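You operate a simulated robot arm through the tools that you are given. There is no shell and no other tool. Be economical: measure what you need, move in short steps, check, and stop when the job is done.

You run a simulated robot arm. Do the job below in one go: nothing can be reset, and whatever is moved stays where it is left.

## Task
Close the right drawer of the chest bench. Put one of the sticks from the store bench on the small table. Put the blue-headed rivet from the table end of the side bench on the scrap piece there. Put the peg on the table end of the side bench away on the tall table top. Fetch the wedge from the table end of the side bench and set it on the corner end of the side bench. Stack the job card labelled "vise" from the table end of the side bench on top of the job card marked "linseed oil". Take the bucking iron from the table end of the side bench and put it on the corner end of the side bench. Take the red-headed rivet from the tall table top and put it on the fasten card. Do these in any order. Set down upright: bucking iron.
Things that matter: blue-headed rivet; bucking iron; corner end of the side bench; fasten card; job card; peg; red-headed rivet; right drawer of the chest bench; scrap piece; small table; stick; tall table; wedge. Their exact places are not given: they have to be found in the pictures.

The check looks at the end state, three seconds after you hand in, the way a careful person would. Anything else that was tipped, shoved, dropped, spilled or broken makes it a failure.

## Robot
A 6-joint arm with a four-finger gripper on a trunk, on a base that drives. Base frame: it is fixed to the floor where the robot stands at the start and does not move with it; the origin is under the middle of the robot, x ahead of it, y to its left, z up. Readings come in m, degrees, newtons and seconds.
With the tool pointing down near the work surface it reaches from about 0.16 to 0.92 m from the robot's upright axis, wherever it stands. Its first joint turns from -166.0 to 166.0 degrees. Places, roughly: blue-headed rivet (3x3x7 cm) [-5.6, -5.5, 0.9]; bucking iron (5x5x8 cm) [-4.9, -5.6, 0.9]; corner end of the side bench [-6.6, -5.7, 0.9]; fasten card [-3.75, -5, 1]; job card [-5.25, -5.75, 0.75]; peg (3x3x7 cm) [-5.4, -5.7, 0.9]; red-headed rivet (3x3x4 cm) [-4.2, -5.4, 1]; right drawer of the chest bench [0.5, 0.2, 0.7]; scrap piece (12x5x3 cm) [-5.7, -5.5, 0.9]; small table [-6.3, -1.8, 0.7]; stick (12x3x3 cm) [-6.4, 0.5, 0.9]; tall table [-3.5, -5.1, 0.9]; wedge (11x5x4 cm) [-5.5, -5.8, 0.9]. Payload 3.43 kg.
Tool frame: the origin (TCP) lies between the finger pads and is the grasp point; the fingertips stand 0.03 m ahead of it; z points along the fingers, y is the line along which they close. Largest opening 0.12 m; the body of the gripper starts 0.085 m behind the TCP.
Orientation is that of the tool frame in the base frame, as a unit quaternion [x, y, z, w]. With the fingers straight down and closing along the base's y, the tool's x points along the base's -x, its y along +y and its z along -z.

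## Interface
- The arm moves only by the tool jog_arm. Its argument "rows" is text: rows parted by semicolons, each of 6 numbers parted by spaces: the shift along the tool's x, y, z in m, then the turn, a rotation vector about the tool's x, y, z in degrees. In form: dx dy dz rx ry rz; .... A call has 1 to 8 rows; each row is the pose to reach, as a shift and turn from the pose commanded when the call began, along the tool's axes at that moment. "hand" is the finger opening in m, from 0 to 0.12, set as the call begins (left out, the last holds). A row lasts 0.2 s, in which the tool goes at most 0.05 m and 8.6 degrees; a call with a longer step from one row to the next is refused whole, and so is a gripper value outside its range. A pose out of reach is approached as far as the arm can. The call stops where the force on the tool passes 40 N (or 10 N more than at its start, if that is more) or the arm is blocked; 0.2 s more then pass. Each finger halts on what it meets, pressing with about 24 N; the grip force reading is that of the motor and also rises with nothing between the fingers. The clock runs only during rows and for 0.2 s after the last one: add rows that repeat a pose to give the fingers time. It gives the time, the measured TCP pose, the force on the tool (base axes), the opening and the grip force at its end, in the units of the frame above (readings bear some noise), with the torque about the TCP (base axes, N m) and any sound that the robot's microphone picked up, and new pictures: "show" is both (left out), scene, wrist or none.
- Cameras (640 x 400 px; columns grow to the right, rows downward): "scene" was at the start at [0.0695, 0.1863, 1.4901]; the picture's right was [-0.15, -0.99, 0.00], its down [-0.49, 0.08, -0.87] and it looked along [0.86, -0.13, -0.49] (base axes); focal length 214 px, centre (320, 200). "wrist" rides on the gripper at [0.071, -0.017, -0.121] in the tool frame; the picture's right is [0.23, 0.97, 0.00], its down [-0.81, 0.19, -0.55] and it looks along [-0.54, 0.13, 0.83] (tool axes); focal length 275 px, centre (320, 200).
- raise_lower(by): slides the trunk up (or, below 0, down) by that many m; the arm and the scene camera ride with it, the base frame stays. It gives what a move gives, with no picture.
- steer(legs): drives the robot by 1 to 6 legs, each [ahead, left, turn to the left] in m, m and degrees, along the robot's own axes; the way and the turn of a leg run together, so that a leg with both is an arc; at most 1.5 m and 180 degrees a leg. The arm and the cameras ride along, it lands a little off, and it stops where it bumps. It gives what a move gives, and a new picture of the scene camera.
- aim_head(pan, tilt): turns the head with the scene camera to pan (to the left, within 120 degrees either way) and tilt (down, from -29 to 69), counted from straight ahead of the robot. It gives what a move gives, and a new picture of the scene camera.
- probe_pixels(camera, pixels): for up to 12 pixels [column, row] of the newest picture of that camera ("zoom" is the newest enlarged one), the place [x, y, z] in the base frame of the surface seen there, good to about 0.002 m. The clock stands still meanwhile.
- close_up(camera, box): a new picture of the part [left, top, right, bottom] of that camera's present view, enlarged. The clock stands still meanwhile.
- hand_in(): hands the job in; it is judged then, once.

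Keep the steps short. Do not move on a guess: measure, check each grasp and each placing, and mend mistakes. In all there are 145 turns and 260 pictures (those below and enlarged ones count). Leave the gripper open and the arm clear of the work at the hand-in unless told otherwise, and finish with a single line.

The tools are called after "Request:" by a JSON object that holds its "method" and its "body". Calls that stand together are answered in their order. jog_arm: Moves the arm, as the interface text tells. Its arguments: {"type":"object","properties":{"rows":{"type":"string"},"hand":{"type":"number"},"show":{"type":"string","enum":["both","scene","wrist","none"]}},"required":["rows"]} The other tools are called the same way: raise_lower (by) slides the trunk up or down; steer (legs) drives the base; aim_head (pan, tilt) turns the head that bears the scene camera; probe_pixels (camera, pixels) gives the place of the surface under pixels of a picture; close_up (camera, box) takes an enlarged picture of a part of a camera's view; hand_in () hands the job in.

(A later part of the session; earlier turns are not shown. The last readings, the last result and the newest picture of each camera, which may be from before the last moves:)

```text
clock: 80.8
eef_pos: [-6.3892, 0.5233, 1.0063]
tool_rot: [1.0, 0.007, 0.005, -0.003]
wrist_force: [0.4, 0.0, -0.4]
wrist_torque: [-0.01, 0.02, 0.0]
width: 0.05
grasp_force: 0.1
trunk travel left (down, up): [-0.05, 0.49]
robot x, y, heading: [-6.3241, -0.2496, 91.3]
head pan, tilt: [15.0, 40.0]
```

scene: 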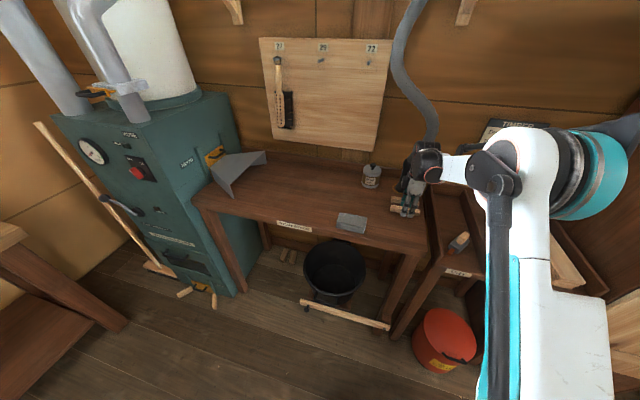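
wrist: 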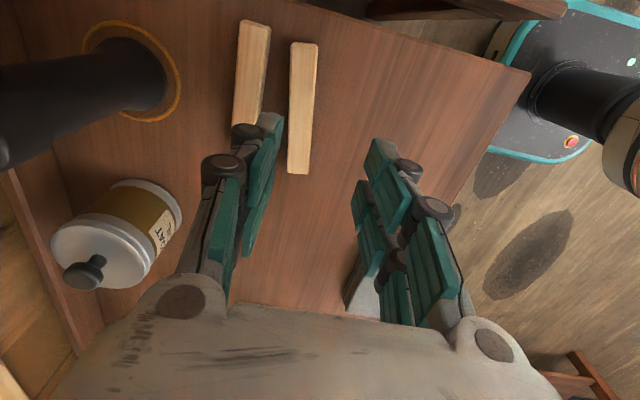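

Request:
{"method": "probe_pixels", "body": {"camera": "wrist", "pixels": [[295, 50], [313, 50], [292, 165], [306, 165], [302, 105], [245, 100], [262, 50], [256, 100], [317, 60], [309, 160]]}}

Request:
{"method": "close_up", "body": {"camera": "wrist", "box": [200, 0, 400, 200]}}

```text
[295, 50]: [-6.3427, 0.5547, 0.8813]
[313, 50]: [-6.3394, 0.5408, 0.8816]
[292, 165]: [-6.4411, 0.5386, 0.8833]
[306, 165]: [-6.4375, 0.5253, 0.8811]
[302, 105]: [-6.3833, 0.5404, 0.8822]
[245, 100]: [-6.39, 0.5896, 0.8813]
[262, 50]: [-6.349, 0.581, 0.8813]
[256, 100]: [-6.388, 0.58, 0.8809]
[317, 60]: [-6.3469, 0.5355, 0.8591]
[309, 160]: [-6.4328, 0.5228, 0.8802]
```

```text
2.00 times, centred on (300, 100) of wrist
```

zoom: 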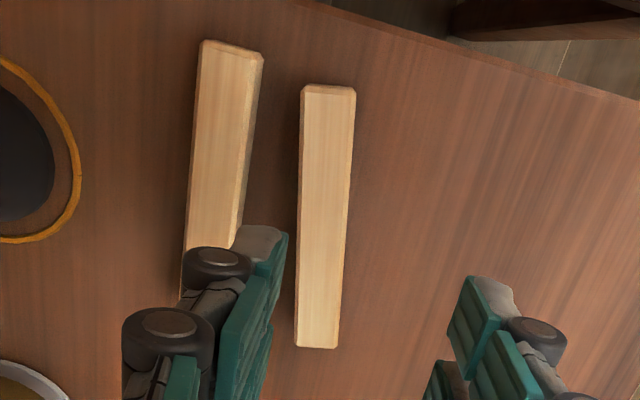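

Stick 1 centre is about (-6.39, 0.540), yawed about 9°. I'll align to it, descend to TCP 0.887, then close without lifting first.

Request:
{"method": "jog_arm", "body": {"rows": "-0.001 -0.0137 0 0 0 -4; -0.001 -0.0137 0.03 0 0 -8.4; -0.001 -0.0137 0.06 0 0 -8.4; -0.001 -0.0137 0.09 0 0 -8.4; -0.001 -0.0137 0.11 0 0 -8.4; -0.001 -0.0137 0.119 0 0 -8.4; -0.001 -0.0137 0.119 0 0 -8.4", "hand": 0.04, "show": "wrist"}}

Request:
{"method": "jog_arm", "body": {"rows": "0 0 0 0 0 0; 0 0 0 0 0 0; 0 0 0 0 0 0", "hand": 0, "show": "wrist"}}

```text
clock: 82.4
eef_pos: [-6.389, 0.5374, 0.8893]
tool_rot: [0.997, 0.079, 0.004, -0.003]
wrist_force: [0.1, 6.1, 32.3]
wrist_torque: [0.23, 0.67, -0.14]
width: 0.041
grasp_force: 10.1
trunk travel left (down, up): [-0.05, 0.49]
robot x, y, heading: [-6.3242, -0.2504, 91.1]
head pan, tilt: [15.0, 40.0]
```

wrist: 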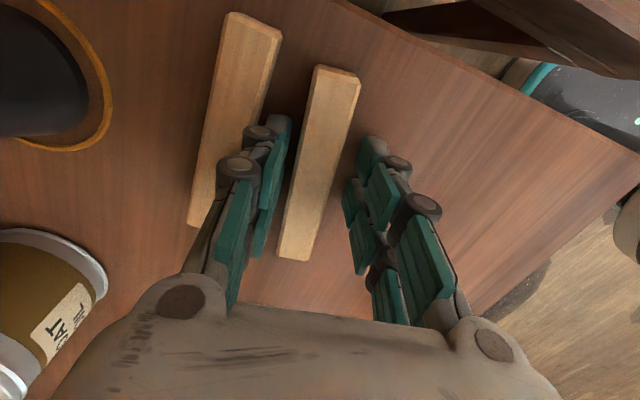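

```text
clock: 83.2
eef_pos: [-6.3878, 0.5366, 0.89]
tool_rot: [0.997, 0.08, 0.005, -0.003]
wrist_force: [3.3, -13.0, 25.6]
wrist_torque: [-0.65, 0.34, 0.27]
width: 0.021
grasp_force: 24.3
trunk travel left (down, up): [-0.05, 0.49]
robot x, y, heading: [-6.3197, -0.2575, 91.2]
head pan, tilt: [15.0, 40.0]
```

wrist: 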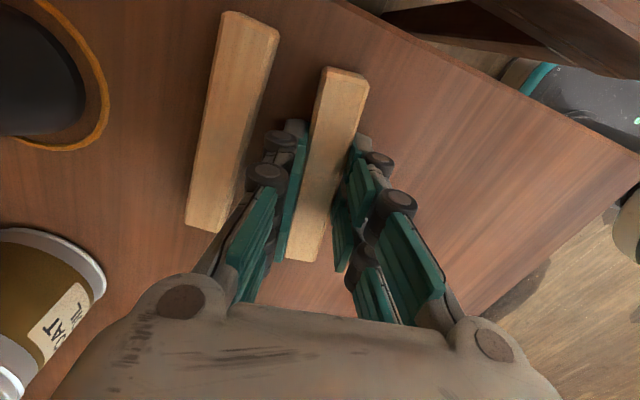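

Gripped, width 0.021. I'll lift slowly.

Request:
{"method": "jog_arm", "body": {"rows": "0 0 -0.01 0 0 0; 0 0 -0.02 0 0 0; 0 0 -0.04 0 0 0; 0 0 -0.07 0 0 0; 0 0 -0.1 0 0 0; 0 0 -0.13 0 0 0", "show": "wrist"}}

```text
clock: 84.6
eef_pos: [-6.3901, 0.5376, 1.0169]
tool_rot: [0.997, 0.081, 0.004, -0.002]
wrist_force: [0.6, 0.4, -0.1]
wrist_torque: [-0.04, -0.02, 0.02]
width: 0.021
grasp_force: 23.6
trunk travel left (down, up): [-0.05, 0.49]
robot x, y, heading: [-6.322, -0.2512, 91.0]
head pan, tilt: [15.0, 40.0]
```

wrist: 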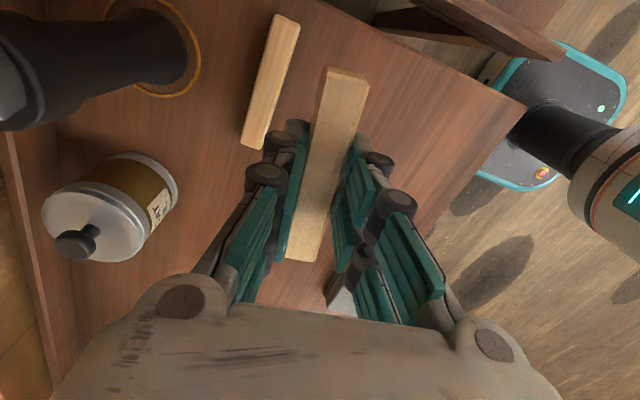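

Stick held. I'll check whether the second stick was disturbed.

Request:
{"method": "probe_pixels", "body": {"camera": "wrist", "pixels": [[276, 22], [295, 28], [245, 140], [260, 143], [270, 83], [285, 70], [252, 120], [275, 40]]}}

```text
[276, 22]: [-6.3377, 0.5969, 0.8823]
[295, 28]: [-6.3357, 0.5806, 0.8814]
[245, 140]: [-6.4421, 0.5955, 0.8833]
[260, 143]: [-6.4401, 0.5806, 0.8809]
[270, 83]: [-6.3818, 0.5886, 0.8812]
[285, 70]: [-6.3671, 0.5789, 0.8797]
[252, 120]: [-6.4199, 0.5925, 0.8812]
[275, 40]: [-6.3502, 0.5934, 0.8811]
```

The second stick is unmoved. I'll pull the arm back, then drive to face the small table.

Request:
{"method": "jog_arm", "body": {"rows": "0 0.04 -0.01 0 0 0; 0 0.08 -0.02 0 0 0; 0 0.12 -0.03 0 0 0; 0 0.16 -0.04 0 0 0; 0 0.2 -0.05 0 0 0; 0 0.24 -0.06 0 0 0; 0 0.27 -0.07 0 0 0; 0 0.3 -0.08 0 0 0", "show": "none"}}

Request:
{"method": "steer", "body": {"legs": [[-0.35, 0, 0], [0, 0, 90], [0, 0, 90]]}}

Request:
{"method": "aim_head", "body": {"pan": 0, "tilt": 45}}

```text
clock: 86.4
eef_pos: [-6.3426, 0.2406, 1.0958]
tool_rot: [0.997, 0.08, 0.005, -0.002]
wrist_force: [0.6, 0.3, 0.1]
wrist_torque: [-0.01, 0.0, 0.03]
width: 0.0211
grasp_force: 24.2
trunk travel left (down, up): [-0.05, 0.49]
robot x, y, heading: [-6.3224, -0.2548, 91.2]
head pan, tilt: [15.0, 40.0]
```

```text
clock: 96.3
eef_pos: [-6.2975, -1.0945, 1.0965]
tool_rot: [-0.074, 0.997, -0.002, -0.005]
wrist_force: [-0.5, 0.7, -1.0]
wrist_torque: [-0.01, 0.03, -0.01]
width: 0.021
grasp_force: 23.9
trunk travel left (down, up): [-0.05, 0.49]
robot x, y, heading: [-6.3124, -0.6017, -89.6]
head pan, tilt: [15.0, 40.0]
```

scene: 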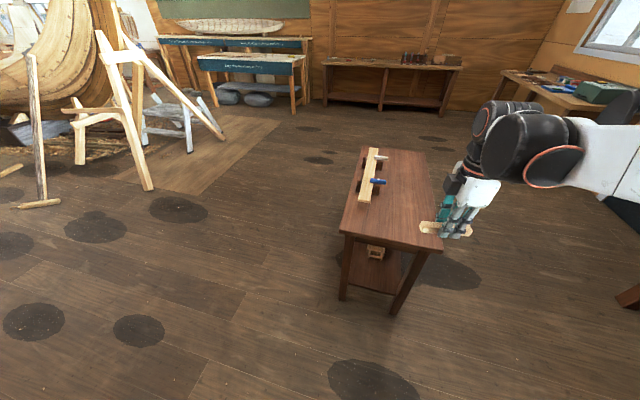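

```text
clock: 97.1
eef_pos: [-6.2974, -1.0934, 1.0972]
tool_rot: [-0.074, 0.997, -0.002, -0.006]
wrist_force: [0.3, -0.7, -0.2]
wrist_torque: [0.0, -0.01, 0.0]
width: 0.0215
grasp_force: 24.6
trunk travel left (down, up): [-0.05, 0.49]
robot x, y, heading: [-6.3109, -0.6009, -89.5]
head pan, tilt: [0.0, 45.0]
```

scene: 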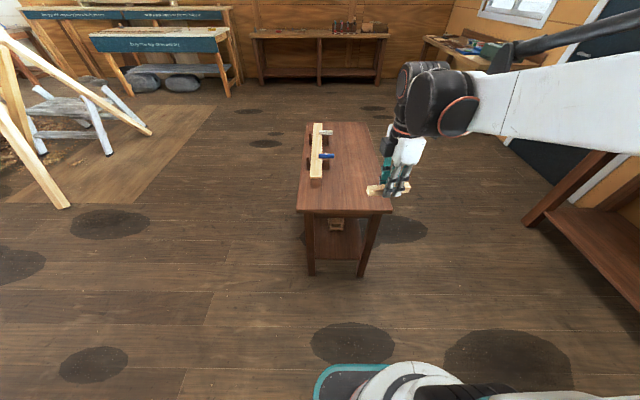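

Request:
{"method": "probe_pixels", "body": {"camera": "scene", "pixels": [[300, 208], [390, 208], [345, 190], [350, 170], [316, 180], [365, 130], [335, 195], [355, 200]]}}

```text
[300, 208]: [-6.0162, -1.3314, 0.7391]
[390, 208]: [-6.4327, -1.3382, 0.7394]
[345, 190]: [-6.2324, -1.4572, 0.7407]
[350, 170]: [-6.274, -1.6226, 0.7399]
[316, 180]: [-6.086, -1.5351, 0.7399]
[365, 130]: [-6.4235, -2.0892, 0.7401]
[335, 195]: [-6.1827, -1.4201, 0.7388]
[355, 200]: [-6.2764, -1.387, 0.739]
```

Request:
{"method": "steer", "body": {"legs": [[0.22, 0, 0]]}}

Request:
{"method": "jog_arm", "body": {"rows": "0 -0.04 0.03 0 0 0; 0 -0.08 0.06 0 0 0; 0 -0.12 0.09 0 0 0; 0 -0.16 0.12 0 0 0; 0 -0.2 0.15 0 0 0; 0 -0.22 0.19 0 0 0; 0 -0.22 0.23 0 0 0; 0 -0.22 0.27 0 0 0"}}

```text
clock: 98.7
eef_pos: [-6.2942, -1.3129, 1.0965]
tool_rot: [-0.075, 0.997, -0.003, -0.005]
wrist_force: [-0.3, 1.0, -0.1]
wrist_torque: [-0.01, -0.01, -0.02]
width: 0.0209
grasp_force: 23.5
trunk travel left (down, up): [-0.05, 0.49]
robot x, y, heading: [-6.3082, -0.8202, -89.4]
head pan, tilt: [0.0, 45.0]
```

scene: 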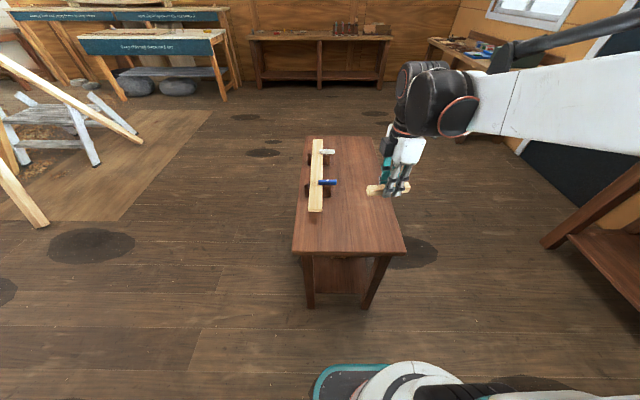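

```text
clock: 100.5
eef_pos: [-6.2666, -1.534, 0.8268]
tool_rot: [-0.075, 0.997, -0.002, -0.005]
wrist_force: [0.0, 0.7, -0.2]
wrist_torque: [-0.02, -0.01, 0.01]
width: 0.0215
grasp_force: 24.1
trunk travel left (down, up): [-0.05, 0.49]
robot x, y, heading: [-6.314, -0.8203, -89.4]
head pan, tilt: [0.0, 45.0]
```

scene: 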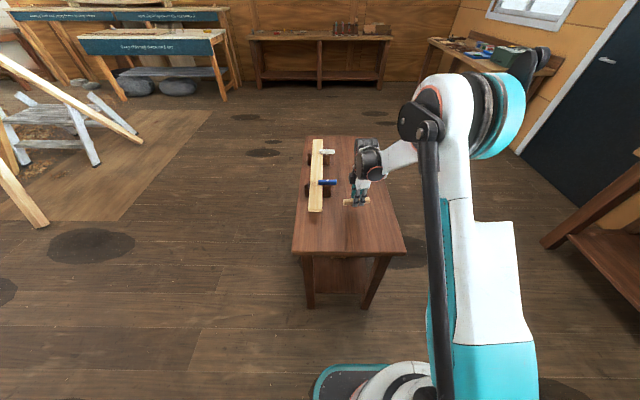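
wrist: 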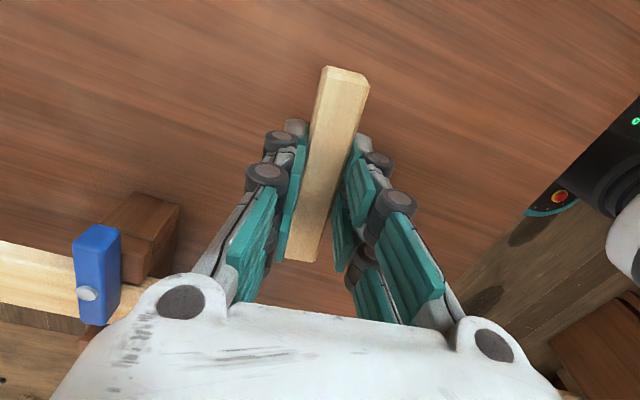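

Clear tabletop below. I'll lower to TCP 0.772, open and rise.

Request:
{"method": "jog_arm", "body": {"rows": "0 0 0.03 0 0 0; 0 0 0.045 0 0 0; 0 0 0.052 0 0 0; 0 0 0.055 0 0 0", "show": "none"}}

Request:
{"method": "jog_arm", "body": {"rows": "0 0 0 0 0 0; 0 0 0 0 0 0; 0 0 -0.03 0 0 0; 0 0 -0.07 0 0 0; 0 0 -0.12 0 0 0; 0 0 -0.17 0 0 0; 0 0.04 -0.2 0 0 0; 0 0.08 -0.23 0 0 0", "hand": 0.06}}

```text
clock: 101.5
eef_pos: [-6.2652, -1.533, 0.7712]
tool_rot: [-0.075, 0.997, -0.002, -0.005]
wrist_force: [0.2, -0.4, -0.3]
wrist_torque: [-0.03, -0.01, -0.01]
width: 0.0214
grasp_force: 23.9
trunk travel left (down, up): [-0.05, 0.49]
robot x, y, heading: [-6.3094, -0.8204, -89.4]
head pan, tilt: [0.0, 45.0]
```

```text
clock: 103.3
eef_pos: [-6.2749, -1.4519, 1.0025]
tool_rot: [-0.074, 0.997, -0.002, -0.005]
wrist_force: [0.4, -1.1, 0.6]
wrist_torque: [-0.01, 0.0, 0.0]
width: 0.0599
grasp_force: 0.1
trunk travel left (down, up): [-0.05, 0.49]
robot x, y, heading: [-6.3104, -0.8242, -89.4]
head pan, tilt: [0.0, 45.0]
```

scene: 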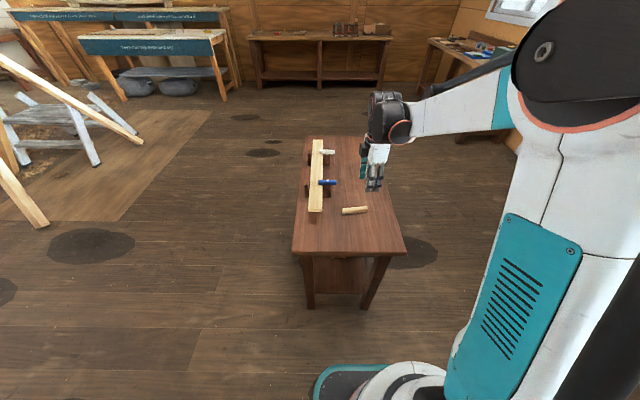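
wrist: 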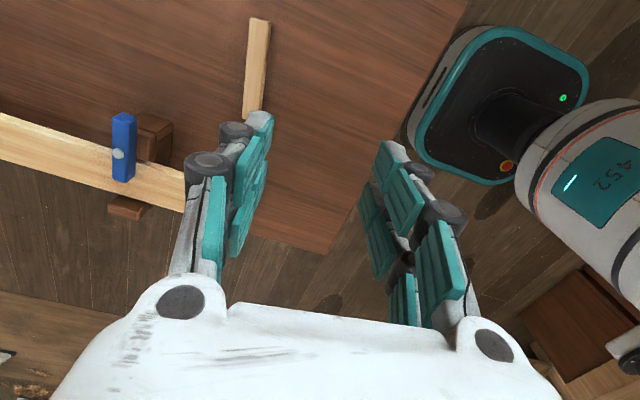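

The stick lies on the small table. I'll probe floor landmarks for the way to the side bench.

Request:
{"method": "probe_pixels", "body": {"camera": "scene", "pixels": [[40, 225], [97, 162], [140, 140], [225, 93], [262, 85], [320, 80], [376, 82], [265, 40], [375, 37], [345, 36], [318, 40], [440, 40]]}}

Request:
{"method": "close_up", "body": {"camera": "scene", "box": [230, 0, 430, 110]}}

```text
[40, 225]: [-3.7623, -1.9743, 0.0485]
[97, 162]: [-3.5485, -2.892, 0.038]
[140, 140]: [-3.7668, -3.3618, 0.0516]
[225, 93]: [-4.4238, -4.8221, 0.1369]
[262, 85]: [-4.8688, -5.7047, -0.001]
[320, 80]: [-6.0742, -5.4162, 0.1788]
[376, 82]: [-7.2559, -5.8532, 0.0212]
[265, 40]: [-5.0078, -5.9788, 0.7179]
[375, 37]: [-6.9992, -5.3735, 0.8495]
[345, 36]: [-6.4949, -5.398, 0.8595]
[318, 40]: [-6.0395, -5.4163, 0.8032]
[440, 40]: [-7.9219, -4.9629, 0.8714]
```

```text
3.20 times, centred on (330, 55) of scene
```

zoom: 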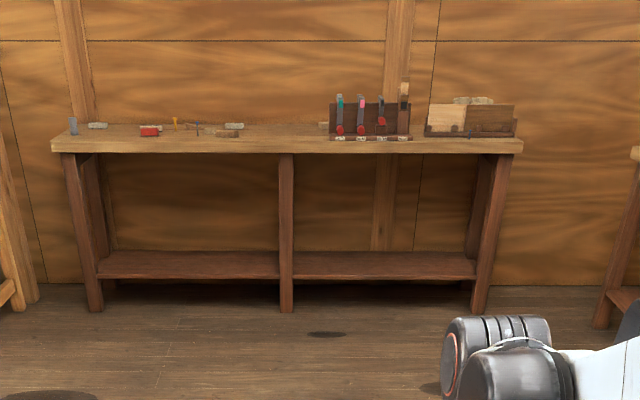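

I'll tuck the arm, sidestep past the table and drive up to the side bench's table end.

Request:
{"method": "jog_arm", "body": {"rows": "0 0.03 -0.03 0 0 0; 0 0.06 -0.06 0 0 0; 0 0.09 -0.09 0 0 0; 0 0.12 -0.12 0 0 0; 0 0.14 -0.15 0 0 0", "show": "none"}}

Request:
{"method": "steer", "body": {"legs": [[0, 0.95, -0.6], [1.5, 0, 0], [1.5, 0, 0], [0.75, 0, 0]]}}

Request:
{"method": "aim_head", "body": {"pan": -5, "tilt": 48}}

Request:
{"method": "jog_arm", "body": {"rows": "0 0 0 0 0 0; 0 0 0 0 0 0; 0 0 0 0 0 0; 0 0 0 0 0 0"}}

```text
clock: 104.5
eef_pos: [-6.2943, -1.3127, 1.1514]
tool_rot: [-0.075, 0.997, -0.002, -0.005]
wrist_force: [-0.5, 0.0, -0.5]
wrist_torque: [-0.02, 0.03, -0.01]
width: 0.0598
grasp_force: 0.1
trunk travel left (down, up): [-0.05, 0.49]
robot x, y, heading: [-6.3064, -0.8221, -89.4]
head pan, tilt: [0.0, 45.0]
```

```text
clock: 127.2
eef_pos: [-5.4509, -5.0678, 1.1511]
tool_rot: [-0.05, 0.999, -0.003, -0.005]
wrist_force: [-0.5, 0.7, -0.2]
wrist_torque: [0.03, 0.03, -0.01]
width: 0.06
grasp_force: 0.0
trunk travel left (down, up): [-0.05, 0.49]
robot x, y, heading: [-5.4442, -4.5746, -92.4]
head pan, tilt: [0.0, 45.0]
```

scene: 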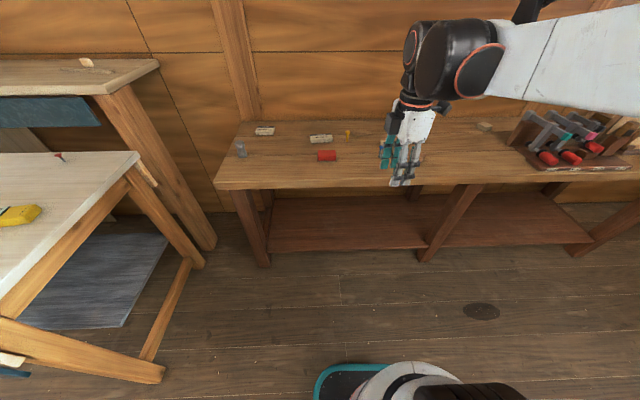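

```text
clock: 127.9
eef_pos: [-5.4516, -5.0678, 1.1505]
tool_rot: [-0.049, 0.999, -0.001, -0.006]
wrist_force: [-1.8, 0.1, -0.5]
wrist_torque: [0.04, -0.02, 0.01]
width: 0.0602
grasp_force: 0.0
trunk travel left (down, up): [-0.05, 0.49]
robot x, y, heading: [-5.4419, -4.5758, -92.4]
head pan, tilt: [-5.0, 48.0]
```

scene: 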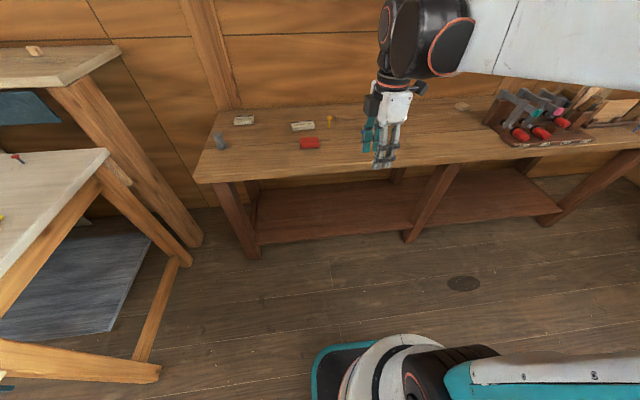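

```text
clock: 128.9
eef_pos: [-5.4507, -5.0682, 1.1499]
tool_rot: [-0.05, 0.999, -0.003, -0.005]
wrist_force: [-0.3, -0.7, 0.3]
wrist_torque: [-0.05, 0.01, -0.01]
width: 0.0598
grasp_force: 0.1
trunk travel left (down, up): [-0.05, 0.49]
robot x, y, heading: [-5.4443, -4.5735, -92.6]
head pan, tilt: [-5.0, 48.0]
```

scene: 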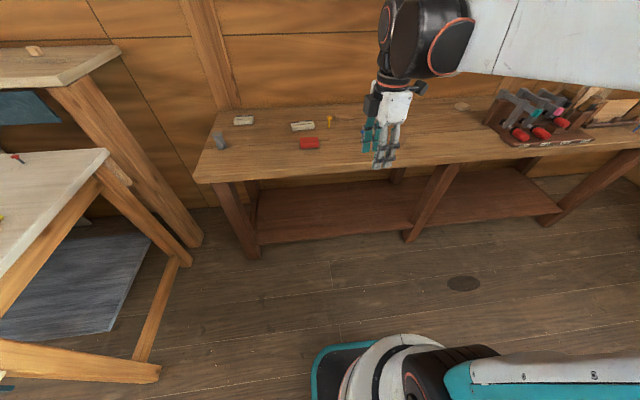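
wrist: 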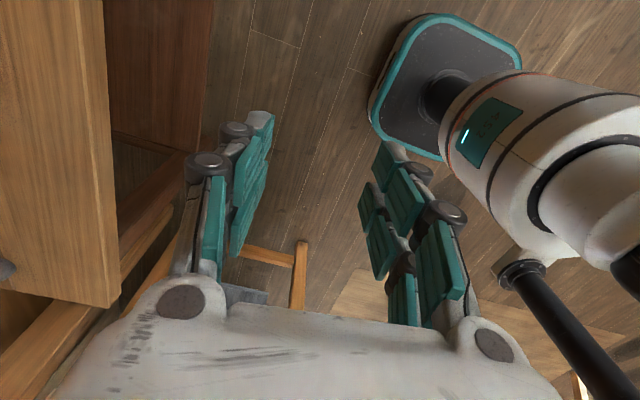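

Request:
{"method": "close_up", "body": {"camera": "scene", "box": [190, 90, 350, 190]}}

Request:
{"method": "close_up", "body": {"camera": "scene", "box": [330, 80, 640, 190]}}

Request:
{"method": "close_up", "body": {"camera": "scene", "box": [0, 30, 160, 230]}}

```text
4.00 times, centred on (270, 140) of scene
```

zoom: 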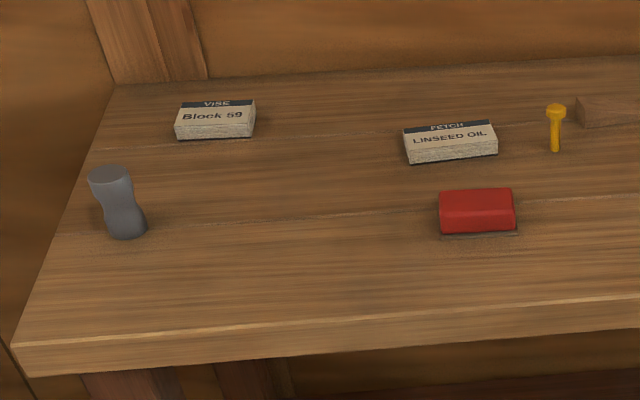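

```text
2.06 times, centred on (485, 135) of scene
```

zoom: 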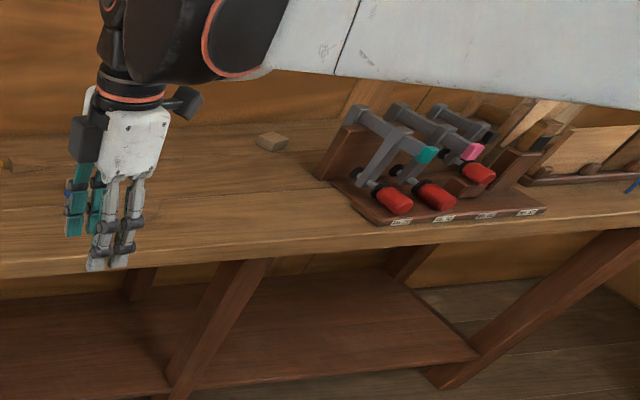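

```text
2.00 times, centred on (80, 130) of scene
```

zoom: 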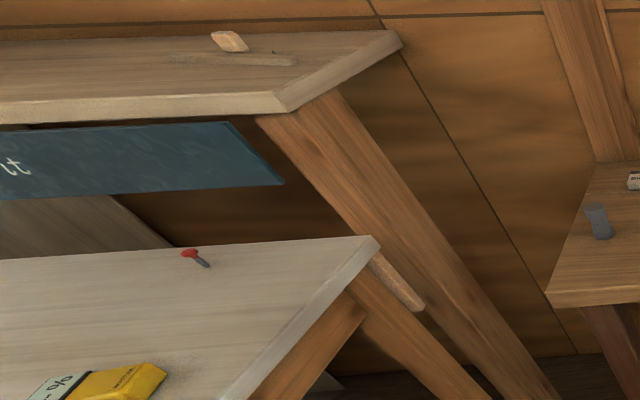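

I'll swing the arm west out of the camera's way and look again.

Request:
{"method": "jog_arm", "body": {"rows": "0.05 0 0 0 0 0; 0.1 0 0 0 0 0; 0.15 0.0 0 0 0 0; 0.2 0.0 0 0 0 0; 0.25 0.0 0 0 0 0; 0.3 0.0 0 0 0 0; 0.35 0.0 0 0 0 0; 0.38 0.0 0 0 0 0", "show": "none"}}

Request:
{"method": "steer", "body": {"legs": [[0.25, 0, 2.5]]}}

Request:
{"method": "close_up", "body": {"camera": "scene", "box": [200, 60, 440, 200]}}

```text
clock: 130.7
eef_pos: [-5.8289, -5.1071, 1.155]
tool_rot: [-0.05, 0.999, -0.002, -0.005]
wrist_force: [-0.7, -0.4, 0.1]
wrist_torque: [0.0, -0.01, 0.02]
width: 0.0601
grasp_force: 0.1
trunk travel left (down, up): [-0.05, 0.49]
robot x, y, heading: [-5.4461, -4.5759, -92.2]
head pan, tilt: [-5.0, 48.0]
```

```text
clock: 132.5
eef_pos: [-5.8084, -5.3707, 1.1554]
tool_rot: [-0.071, 0.997, -0.002, -0.005]
wrist_force: [0.3, 0.4, -0.4]
wrist_torque: [-0.02, 0.02, 0.03]
width: 0.06
grasp_force: 0.1
trunk travel left (down, up): [-0.05, 0.49]
robot x, y, heading: [-5.4509, -4.8235, -89.6]
head pan, tilt: [-5.0, 48.0]
```

scene: 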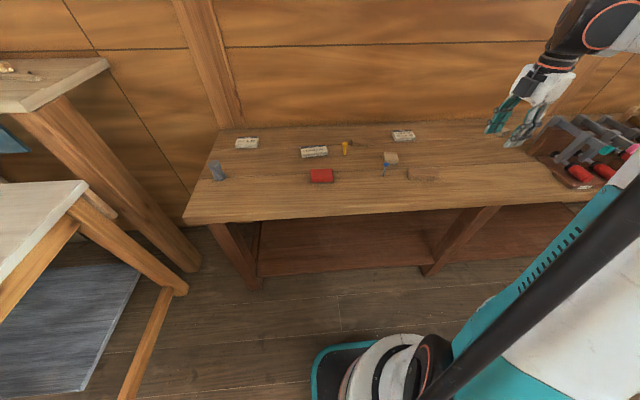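

```text
2.67 times, centred on (320, 130) of scene
```

zoom: 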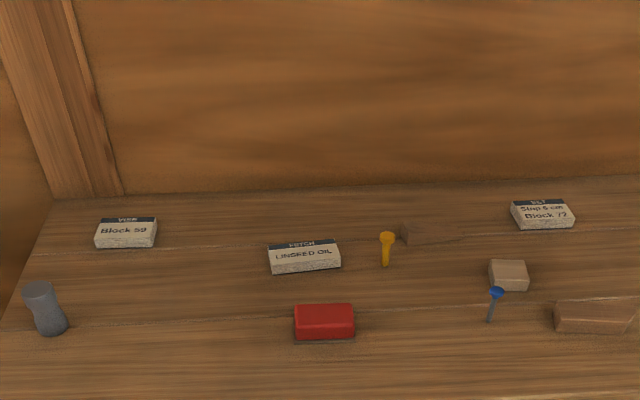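

Request:
{"method": "close_up", "body": {"camera": "scene", "box": [330, 115, 450, 190]}}

Request:
{"method": "probe_pixels", "body": {"camera": "zoom", "pixels": [[100, 150], [85, 205], [290, 300], [300, 245], [280, 330], [380, 240], [430, 330], [560, 320], [120, 130], [190, 160], [390, 110], [420, 285]]}}

Request:
{"method": "close_up", "body": {"camera": "scene", "box": [190, 115, 360, 215]}}

Request:
{"method": "probe_pixels", "body": {"camera": "zoom", "pixels": [[95, 170], [105, 240], [180, 105], [250, 105], [180, 125], [250, 130], [418, 140], [515, 130], [425, 160], [512, 150], [465, 210], [330, 280]]}}

```text
5.33 times, centred on (390, 152) of scene
```

zoom: 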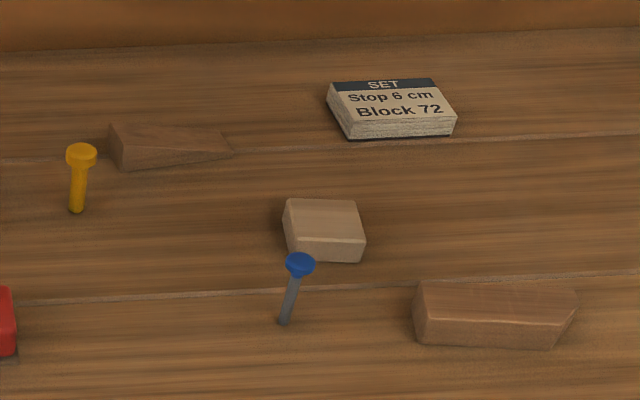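

```text
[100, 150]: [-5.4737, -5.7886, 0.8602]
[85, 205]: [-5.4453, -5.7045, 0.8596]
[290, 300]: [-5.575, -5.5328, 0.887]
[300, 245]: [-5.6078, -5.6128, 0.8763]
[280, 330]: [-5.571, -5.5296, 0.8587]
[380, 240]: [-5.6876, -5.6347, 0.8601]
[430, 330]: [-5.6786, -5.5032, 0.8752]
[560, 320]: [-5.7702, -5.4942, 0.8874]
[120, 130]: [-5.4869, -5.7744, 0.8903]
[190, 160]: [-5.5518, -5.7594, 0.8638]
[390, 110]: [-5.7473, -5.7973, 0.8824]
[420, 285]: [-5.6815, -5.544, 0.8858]
```

```text
3.76 times, centred on (275, 165) of scene
```

zoom: 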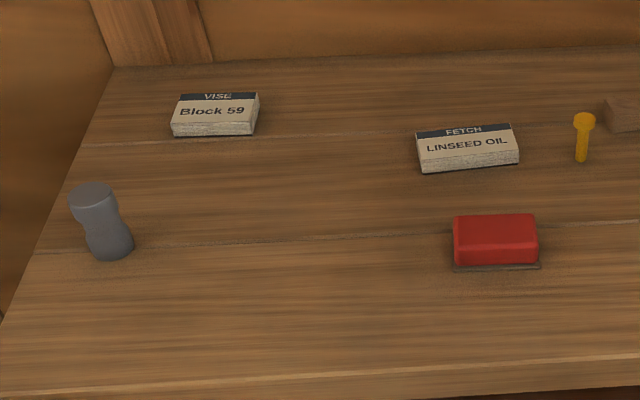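

```text
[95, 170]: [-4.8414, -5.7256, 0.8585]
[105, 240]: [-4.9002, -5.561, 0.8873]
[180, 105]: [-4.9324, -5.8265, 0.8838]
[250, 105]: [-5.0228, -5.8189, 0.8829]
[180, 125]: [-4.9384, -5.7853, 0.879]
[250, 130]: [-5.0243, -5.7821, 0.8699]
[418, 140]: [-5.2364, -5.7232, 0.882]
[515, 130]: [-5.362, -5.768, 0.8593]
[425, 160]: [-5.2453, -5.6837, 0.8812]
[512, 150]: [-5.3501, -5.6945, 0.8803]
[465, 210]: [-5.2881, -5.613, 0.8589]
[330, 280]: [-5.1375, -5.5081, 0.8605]
```

Items identified: bucking iron, vise card, linseed card, peg (yellow), wedge, blue rivet standing, and scrap (brown, 12 cm). I'll measure the rivet and scrap more finely.

Request:
{"method": "close_up", "body": {"camera": "scene", "box": [370, 150, 450, 190]}}

Request:
{"method": "probe_pixels", "body": {"camera": "zoom", "pixels": [[128, 95], [105, 95], [150, 95], [128, 110], [112, 170], [300, 140], [320, 170], [450, 165], [500, 130], [310, 210], [490, 215], [380, 150]]}}

```text
8.00 times, centred on (410, 170) of scene
```

zoom: 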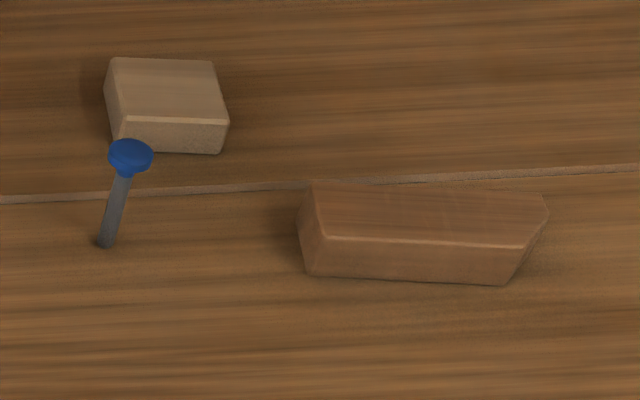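

```text
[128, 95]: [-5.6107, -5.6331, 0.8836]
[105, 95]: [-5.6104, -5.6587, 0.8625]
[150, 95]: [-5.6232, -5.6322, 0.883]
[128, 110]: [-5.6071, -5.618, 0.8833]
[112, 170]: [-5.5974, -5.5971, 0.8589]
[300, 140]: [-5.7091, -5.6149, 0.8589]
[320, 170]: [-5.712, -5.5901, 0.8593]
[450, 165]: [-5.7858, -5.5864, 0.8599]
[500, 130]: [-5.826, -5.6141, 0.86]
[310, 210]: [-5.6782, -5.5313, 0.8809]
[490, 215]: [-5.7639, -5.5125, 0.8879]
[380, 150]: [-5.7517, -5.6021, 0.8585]
```

Request:
{"method": "probe_pixels", "body": {"camera": "zoom", "pixels": [[130, 148], [112, 155], [150, 155], [130, 165], [115, 210], [108, 238], [315, 190], [330, 235], [540, 200], [520, 243], [430, 215], [400, 260]]}}

```text
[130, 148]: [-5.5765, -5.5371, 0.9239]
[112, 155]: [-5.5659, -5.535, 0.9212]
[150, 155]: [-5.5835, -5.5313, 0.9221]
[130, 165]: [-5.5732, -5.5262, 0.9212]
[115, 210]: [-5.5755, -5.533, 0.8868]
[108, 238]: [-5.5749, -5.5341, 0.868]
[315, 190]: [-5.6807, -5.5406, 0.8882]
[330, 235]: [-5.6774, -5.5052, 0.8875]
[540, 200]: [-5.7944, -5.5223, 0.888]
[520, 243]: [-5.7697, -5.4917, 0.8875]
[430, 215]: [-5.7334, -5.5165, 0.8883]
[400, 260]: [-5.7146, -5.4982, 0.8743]
```

Rivet centre is (-5.575, -5.535), head at z≈0.915–0.924. Scrap top is 0.888 with centre about (-5.73, -5.516). I'll move above the rivet with the axes squared up.

Request:
{"method": "jog_arm", "body": {"rows": "-0.026 -0.0245 0.0194 0 0 1; -0.0519 -0.049 0.0388 0 0 2; -0.0779 -0.0734 0.0582 0 0 3; -0.1039 -0.0979 0.0775 0 0 4; -0.1298 -0.1224 0.097 0 0 5; -0.1558 -0.1469 0.116 0 0 6; -0.1817 -0.1713 0.136 0 0 7; -0.2077 -0.1958 0.155 0 0 8.2", "hand": 0.05, "show": "wrist"}}

```text
clock: 134.3
eef_pos: [-5.5784, -5.5381, 0.997]
tool_rot: [-0.001, 1.0, -0.003, -0.005]
wrist_force: [-1.0, -0.1, -0.2]
wrist_torque: [0.04, 0.03, -0.02]
width: 0.0503
grasp_force: 0.1
trunk travel left (down, up): [-0.05, 0.49]
robot x, y, heading: [-5.4514, -4.8203, -89.6]
head pan, tilt: [-5.0, 48.0]
```

wrist: 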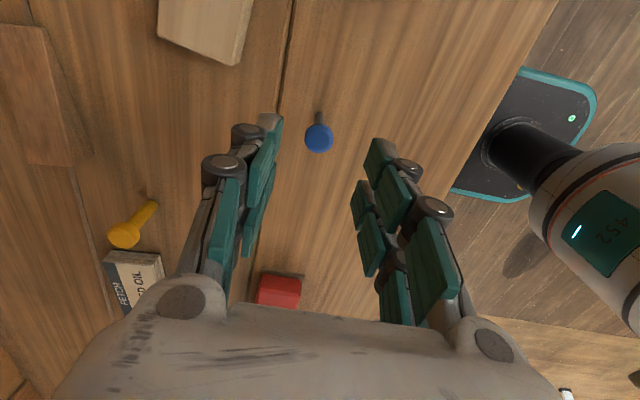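

Request:
{"method": "jog_arm", "body": {"rows": "-0.003 0.002 0.04 0 0 0; -0.003 0.002 0.065 0 0 0; -0.003 0.002 0.08 0 0 0; -0.003 0.002 0.08 0 0 0", "show": "wrist"}}

Request:
{"method": "jog_arm", "body": {"rows": "0 0 0 0 0 0; 0 0 0 0 0 0; 0 0 0 0 0 0", "hand": 0, "show": "wrist"}}

```text
clock: 135.3
eef_pos: [-5.5762, -5.5356, 0.9176]
tool_rot: [0.0, 1.0, -0.003, -0.005]
wrist_force: [-0.7, 0.3, 1.1]
wrist_torque: [0.01, 0.0, -0.01]
width: 0.05
grasp_force: 0.1
trunk travel left (down, up): [-0.05, 0.49]
robot x, y, heading: [-5.4468, -4.8222, -89.6]
head pan, tilt: [-5.0, 48.0]
```

wrist: 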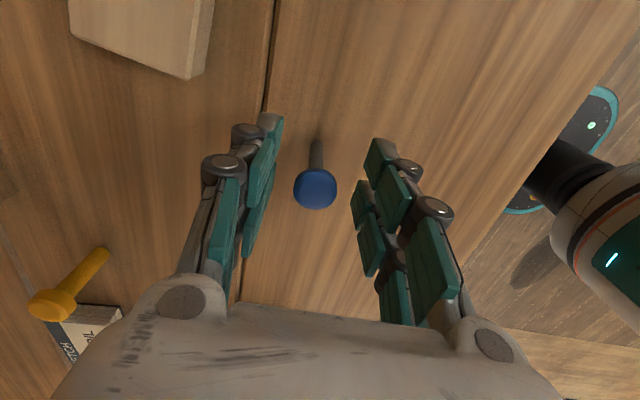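

```text
clock: 136.1
eef_pos: [-5.5752, -5.5338, 0.918]
tool_rot: [-0.001, 1.0, -0.002, -0.005]
wrist_force: [-0.7, -0.1, 1.2]
wrist_torque: [0.02, -0.02, 0.0]
width: 0.0176
grasp_force: 24.0
trunk travel left (down, up): [-0.05, 0.49]
robot x, y, heading: [-5.4497, -4.8254, -89.5]
head pan, tilt: [-5.0, 48.0]
```

wrist: 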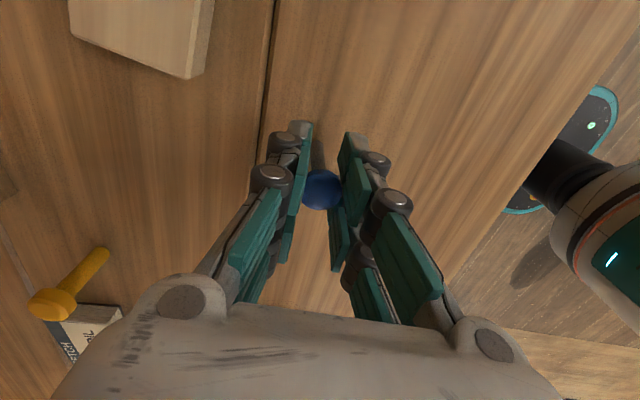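

Head gripped. I'll lift and carry over the scrap.

Request:
{"method": "jog_arm", "body": {"rows": "0 0 -0.02 0 0 0; 0 0 -0.045 0 0 0; 0 0 -0.07 0 0 0; 0.04 0.005 -0.07 0 0 0; 0.08 0.01 -0.07 0 0 0; 0.12 0.015 -0.07 0 0 0; 0.15 0.018 -0.07 0 0 0; 0.15 0.018 -0.07 0 0 0"}}

```text
clock: 137.9
eef_pos: [-5.7235, -5.5166, 0.9892]
tool_rot: [-0.002, 1.0, -0.003, -0.005]
wrist_force: [-0.6, 1.1, -0.9]
wrist_torque: [0.01, -0.05, 0.02]
width: 0.018
grasp_force: 24.1
trunk travel left (down, up): [-0.05, 0.49]
robot x, y, heading: [-5.4487, -4.8244, -89.7]
head pan, tilt: [-5.0, 48.0]
```

scene: 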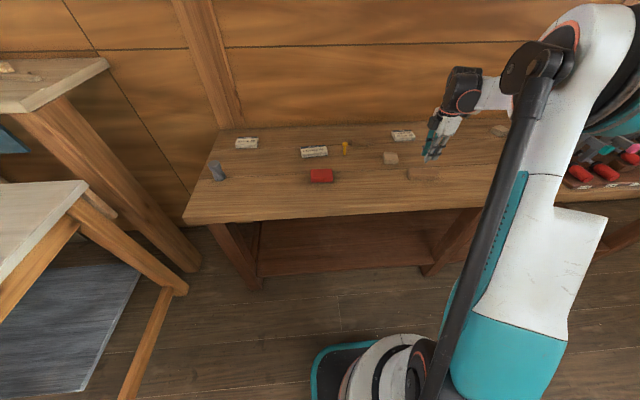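
wrist: 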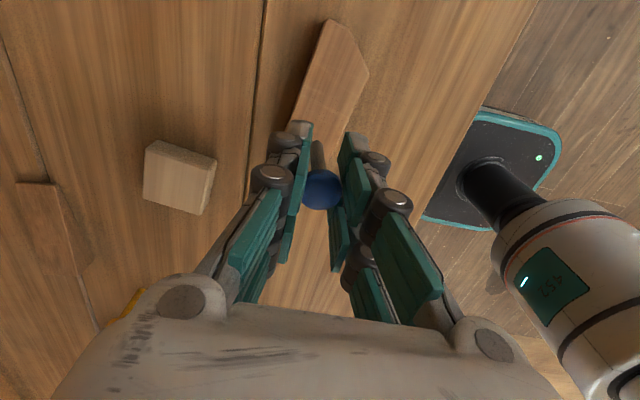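

Request:
{"method": "jog_arm", "body": {"rows": "0 0 0.02 0 0 0; 0 0 0.033 0 0 0; 0 0 0.038 0 0 0; 0 0 0.0405 0 0 0; 0 0 0.0415 0 0 0; 0 0 0.0415 0 0 0", "show": "wrist"}}

```text
clock: 139.3
eef_pos: [-5.725, -5.5169, 0.9473]
tool_rot: [-0.002, 1.0, -0.003, -0.006]
wrist_force: [-0.1, -0.1, -0.6]
wrist_torque: [0.01, -0.02, 0.02]
width: 0.0177
grasp_force: 24.6
trunk travel left (down, up): [-0.05, 0.49]
robot x, y, heading: [-5.4482, -4.8237, -89.5]
head pan, tilt: [-5.0, 48.0]
```

wrist: 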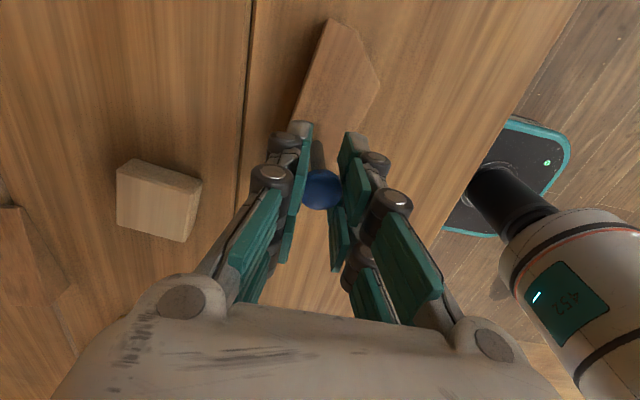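

No contact yet. I'll lower by another couple of millimetres.

Request:
{"method": "jog_arm", "body": {"rows": "0 0 0.001 0 0 0; 0 0 0.001 0 0 0", "show": "none"}}

Request:
{"method": "jog_arm", "body": {"rows": "0 0 0.001 0 0 0; 0 0 0.001 0 0 0", "show": "none"}}

```text
clock: 139.9
eef_pos: [-5.7249, -5.5166, 0.9474]
tool_rot: [0.0, 1.0, -0.003, -0.006]
wrist_force: [-0.3, 0.2, -0.3]
wrist_torque: [0.01, 0.04, -0.03]
width: 0.0176
grasp_force: 23.6
trunk travel left (down, up): [-0.05, 0.49]
robot x, y, heading: [-5.4487, -4.8237, -89.4]
head pan, tilt: [-5.0, 48.0]
```

```text
clock: 140.5
eef_pos: [-5.7251, -5.5157, 0.9474]
tool_rot: [-0.001, 1.0, -0.003, -0.006]
wrist_force: [-0.3, -1.7, 5.4]
wrist_torque: [-0.08, 0.06, 0.03]
width: 0.0176
grasp_force: 24.1
trunk travel left (down, up): [-0.05, 0.49]
robot x, y, heading: [-5.4483, -4.8255, -89.9]
head pan, tilt: [-5.0, 48.0]
```

Light contact (5 N). I'll release and rise.

Request:
{"method": "jog_arm", "body": {"rows": "0 0 0 0 0 0; 0 0 0 0 0 0; 0 0 -0.02 0 0 0; 0 0 -0.06 0 0 0; 0 0 -0.1 0 0 0; 0 0 -0.14 0 0 0", "hand": 0.06}}

Request:
{"method": "close_up", "body": {"camera": "wrist", "box": [220, 0, 420, 150]}}

```text
clock: 141.9
eef_pos: [-5.7232, -5.5164, 1.0871]
tool_rot: [-0.002, 1.0, -0.002, -0.005]
wrist_force: [0.8, -0.3, -0.1]
wrist_torque: [0.0, 0.02, -0.02]
width: 0.0599
grasp_force: 0.1
trunk travel left (down, up): [-0.05, 0.49]
robot x, y, heading: [-5.446, -4.8271, -89.8]
head pan, tilt: [-5.0, 48.0]
```

scene: 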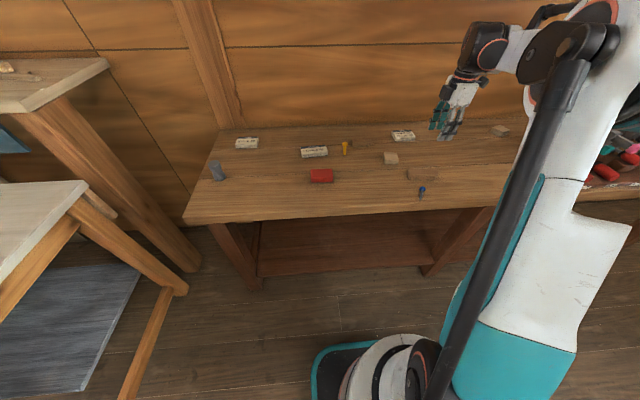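
wrist: 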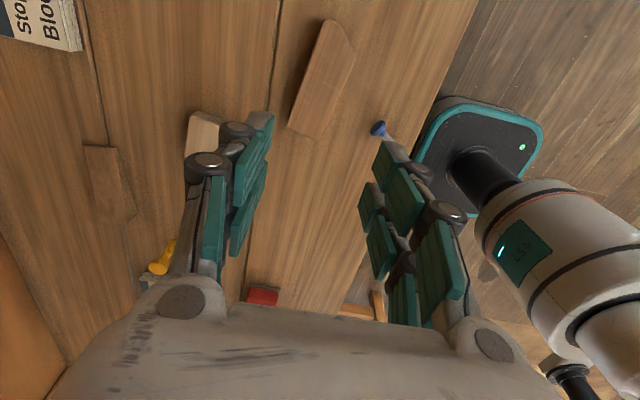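

```text
2.67 times, centred on (320, 75) of wrist
```

zoom: 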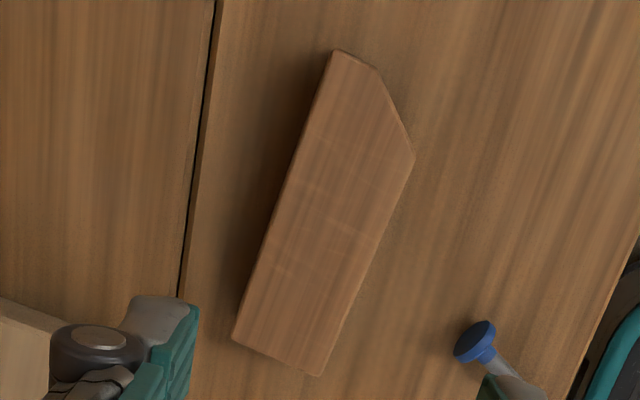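

The rivet toppled off toward the front edge. I'll look at how it lies.

Request:
{"method": "close_up", "body": {"camera": "scene", "box": [390, 150, 470, 210]}}

Request:
{"method": "probe_pixels", "body": {"camera": "zoom", "pixels": [[258, 318], [252, 340], [248, 360], [240, 375], [265, 305], [265, 330], [160, 190], [170, 225], [330, 200], [300, 235]]}}

```text
6.67 times, centred on (430, 180) of scene
```

zoom: 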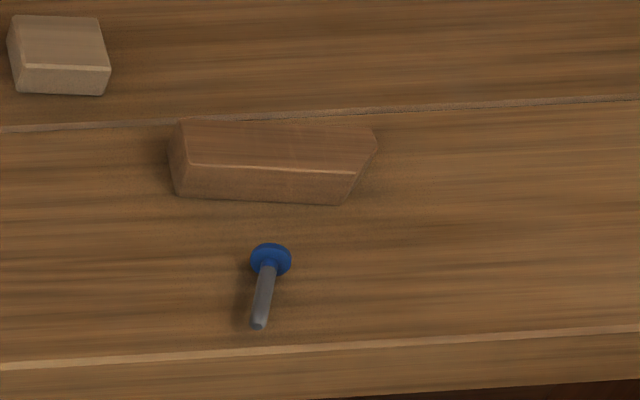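

```text
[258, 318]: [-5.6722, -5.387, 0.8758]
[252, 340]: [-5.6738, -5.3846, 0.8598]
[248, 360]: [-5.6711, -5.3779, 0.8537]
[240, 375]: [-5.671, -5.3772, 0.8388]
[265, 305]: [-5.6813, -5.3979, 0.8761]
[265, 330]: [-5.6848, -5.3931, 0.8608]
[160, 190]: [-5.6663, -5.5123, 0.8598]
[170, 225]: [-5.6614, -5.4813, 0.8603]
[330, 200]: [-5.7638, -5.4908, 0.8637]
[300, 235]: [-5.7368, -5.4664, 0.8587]
```

Request:
{"method": "jog_arm", "body": {"rows": "0 0 0 0 0 0; 0 0 0 0 0 0; 0 0 0 0 0 0", "show": "none"}}

Request:
{"method": "close_up", "body": {"camera": "scene", "box": [405, 175, 445, 205]}}

Request:
{"method": "probe_pixels", "body": {"camera": "zoom", "pixels": [[265, 160], [250, 120], [300, 150], [260, 200], [250, 240], [240, 280], [230, 310], [225, 325], [300, 130], [215, 150]]}}

```text
clock: 142.7
eef_pos: [-5.7238, -5.5162, 1.0867]
tool_rot: [0.0, 1.0, -0.003, -0.005]
wrist_force: [0.1, 0.0, -0.5]
wrist_torque: [0.01, 0.01, 0.0]
width: 0.0603
grasp_force: 0.0
trunk travel left (down, up): [-0.05, 0.49]
robot x, y, heading: [-5.4515, -4.8212, -89.8]
head pan, tilt: [-5.0, 48.0]
```

```text
13.33 times, centred on (425, 190) of scene
```

zoom: 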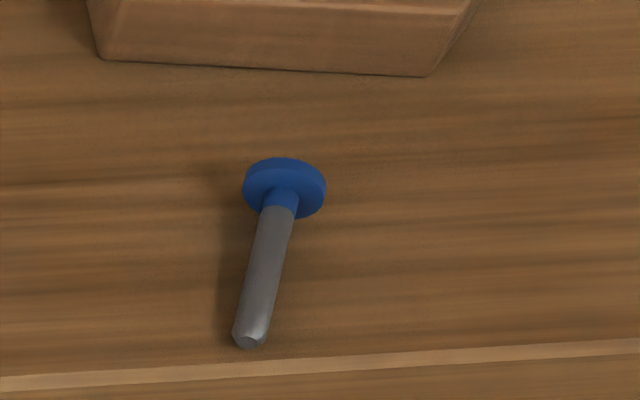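

```text
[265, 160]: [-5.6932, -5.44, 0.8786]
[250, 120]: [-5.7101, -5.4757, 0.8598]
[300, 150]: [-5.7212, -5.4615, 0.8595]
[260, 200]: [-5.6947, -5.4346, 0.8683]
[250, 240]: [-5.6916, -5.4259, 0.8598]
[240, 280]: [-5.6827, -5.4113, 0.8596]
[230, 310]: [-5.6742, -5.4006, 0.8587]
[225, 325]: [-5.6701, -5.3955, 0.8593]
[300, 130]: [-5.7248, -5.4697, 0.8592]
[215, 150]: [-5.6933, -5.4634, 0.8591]
```

Request:
{"method": "probe_pixels", "body": {"camera": "zoom", "pixels": [[280, 205], [275, 230], [265, 260], [258, 290], [255, 320], [250, 343], [275, 170], [315, 200], [255, 195], [287, 160]]}}

```text
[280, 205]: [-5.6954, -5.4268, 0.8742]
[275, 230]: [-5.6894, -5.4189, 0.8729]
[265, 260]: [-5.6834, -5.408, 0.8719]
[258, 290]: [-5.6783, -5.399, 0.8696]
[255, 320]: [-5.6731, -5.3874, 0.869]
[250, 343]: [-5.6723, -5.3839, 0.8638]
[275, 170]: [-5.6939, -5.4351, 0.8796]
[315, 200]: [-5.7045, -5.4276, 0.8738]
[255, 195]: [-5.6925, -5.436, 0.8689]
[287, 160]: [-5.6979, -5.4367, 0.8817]
```

The rivet lies on its side: head at (-5.699,-5.436), tip at (-5.672,-5.383). Standing it on a 7 mm shank is unsteady, so I'll lay it along the scrap. First I'll move above the shank with the gripper turned across it.

Request:
{"method": "jog_arm", "body": {"rows": "-0.0043 0.0125 0.005 0 0 -8; -0.0087 0.025 0.02 0 0 -16; -0.013 0.0376 0.04 0 0 -24; -0.0173 0.05 0.06 0 0 -32; -0.0216 0.0627 0.08 0 0 -40; -0.026 0.0752 0.1 0 0 -48; -0.0303 0.0878 0.12 0 0 -56; -0.0346 0.1003 0.135 0 0 -63", "hand": 0.03, "show": "wrist"}}

```text
clock: 144.5
eef_pos: [-5.6669, -5.4259, 0.9504]
tool_rot: [-0.515, 0.857, 0.004, -0.009]
wrist_force: [0.2, -0.3, -0.6]
wrist_torque: [0.03, 0.0, 0.01]
width: 0.0302
grasp_force: 0.0
out of reach, approached as far as the arm can: row 8
trunk travel left (down, up): [-0.05, 0.49]
robot x, y, heading: [-5.4493, -4.8272, -89.7]
head pan, tilt: [-5.0, 48.0]
```

wrist: 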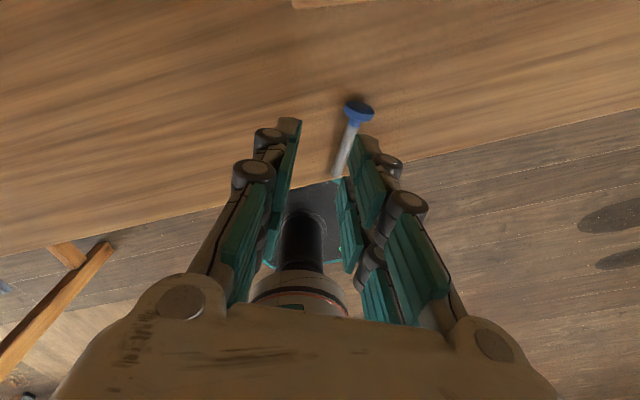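

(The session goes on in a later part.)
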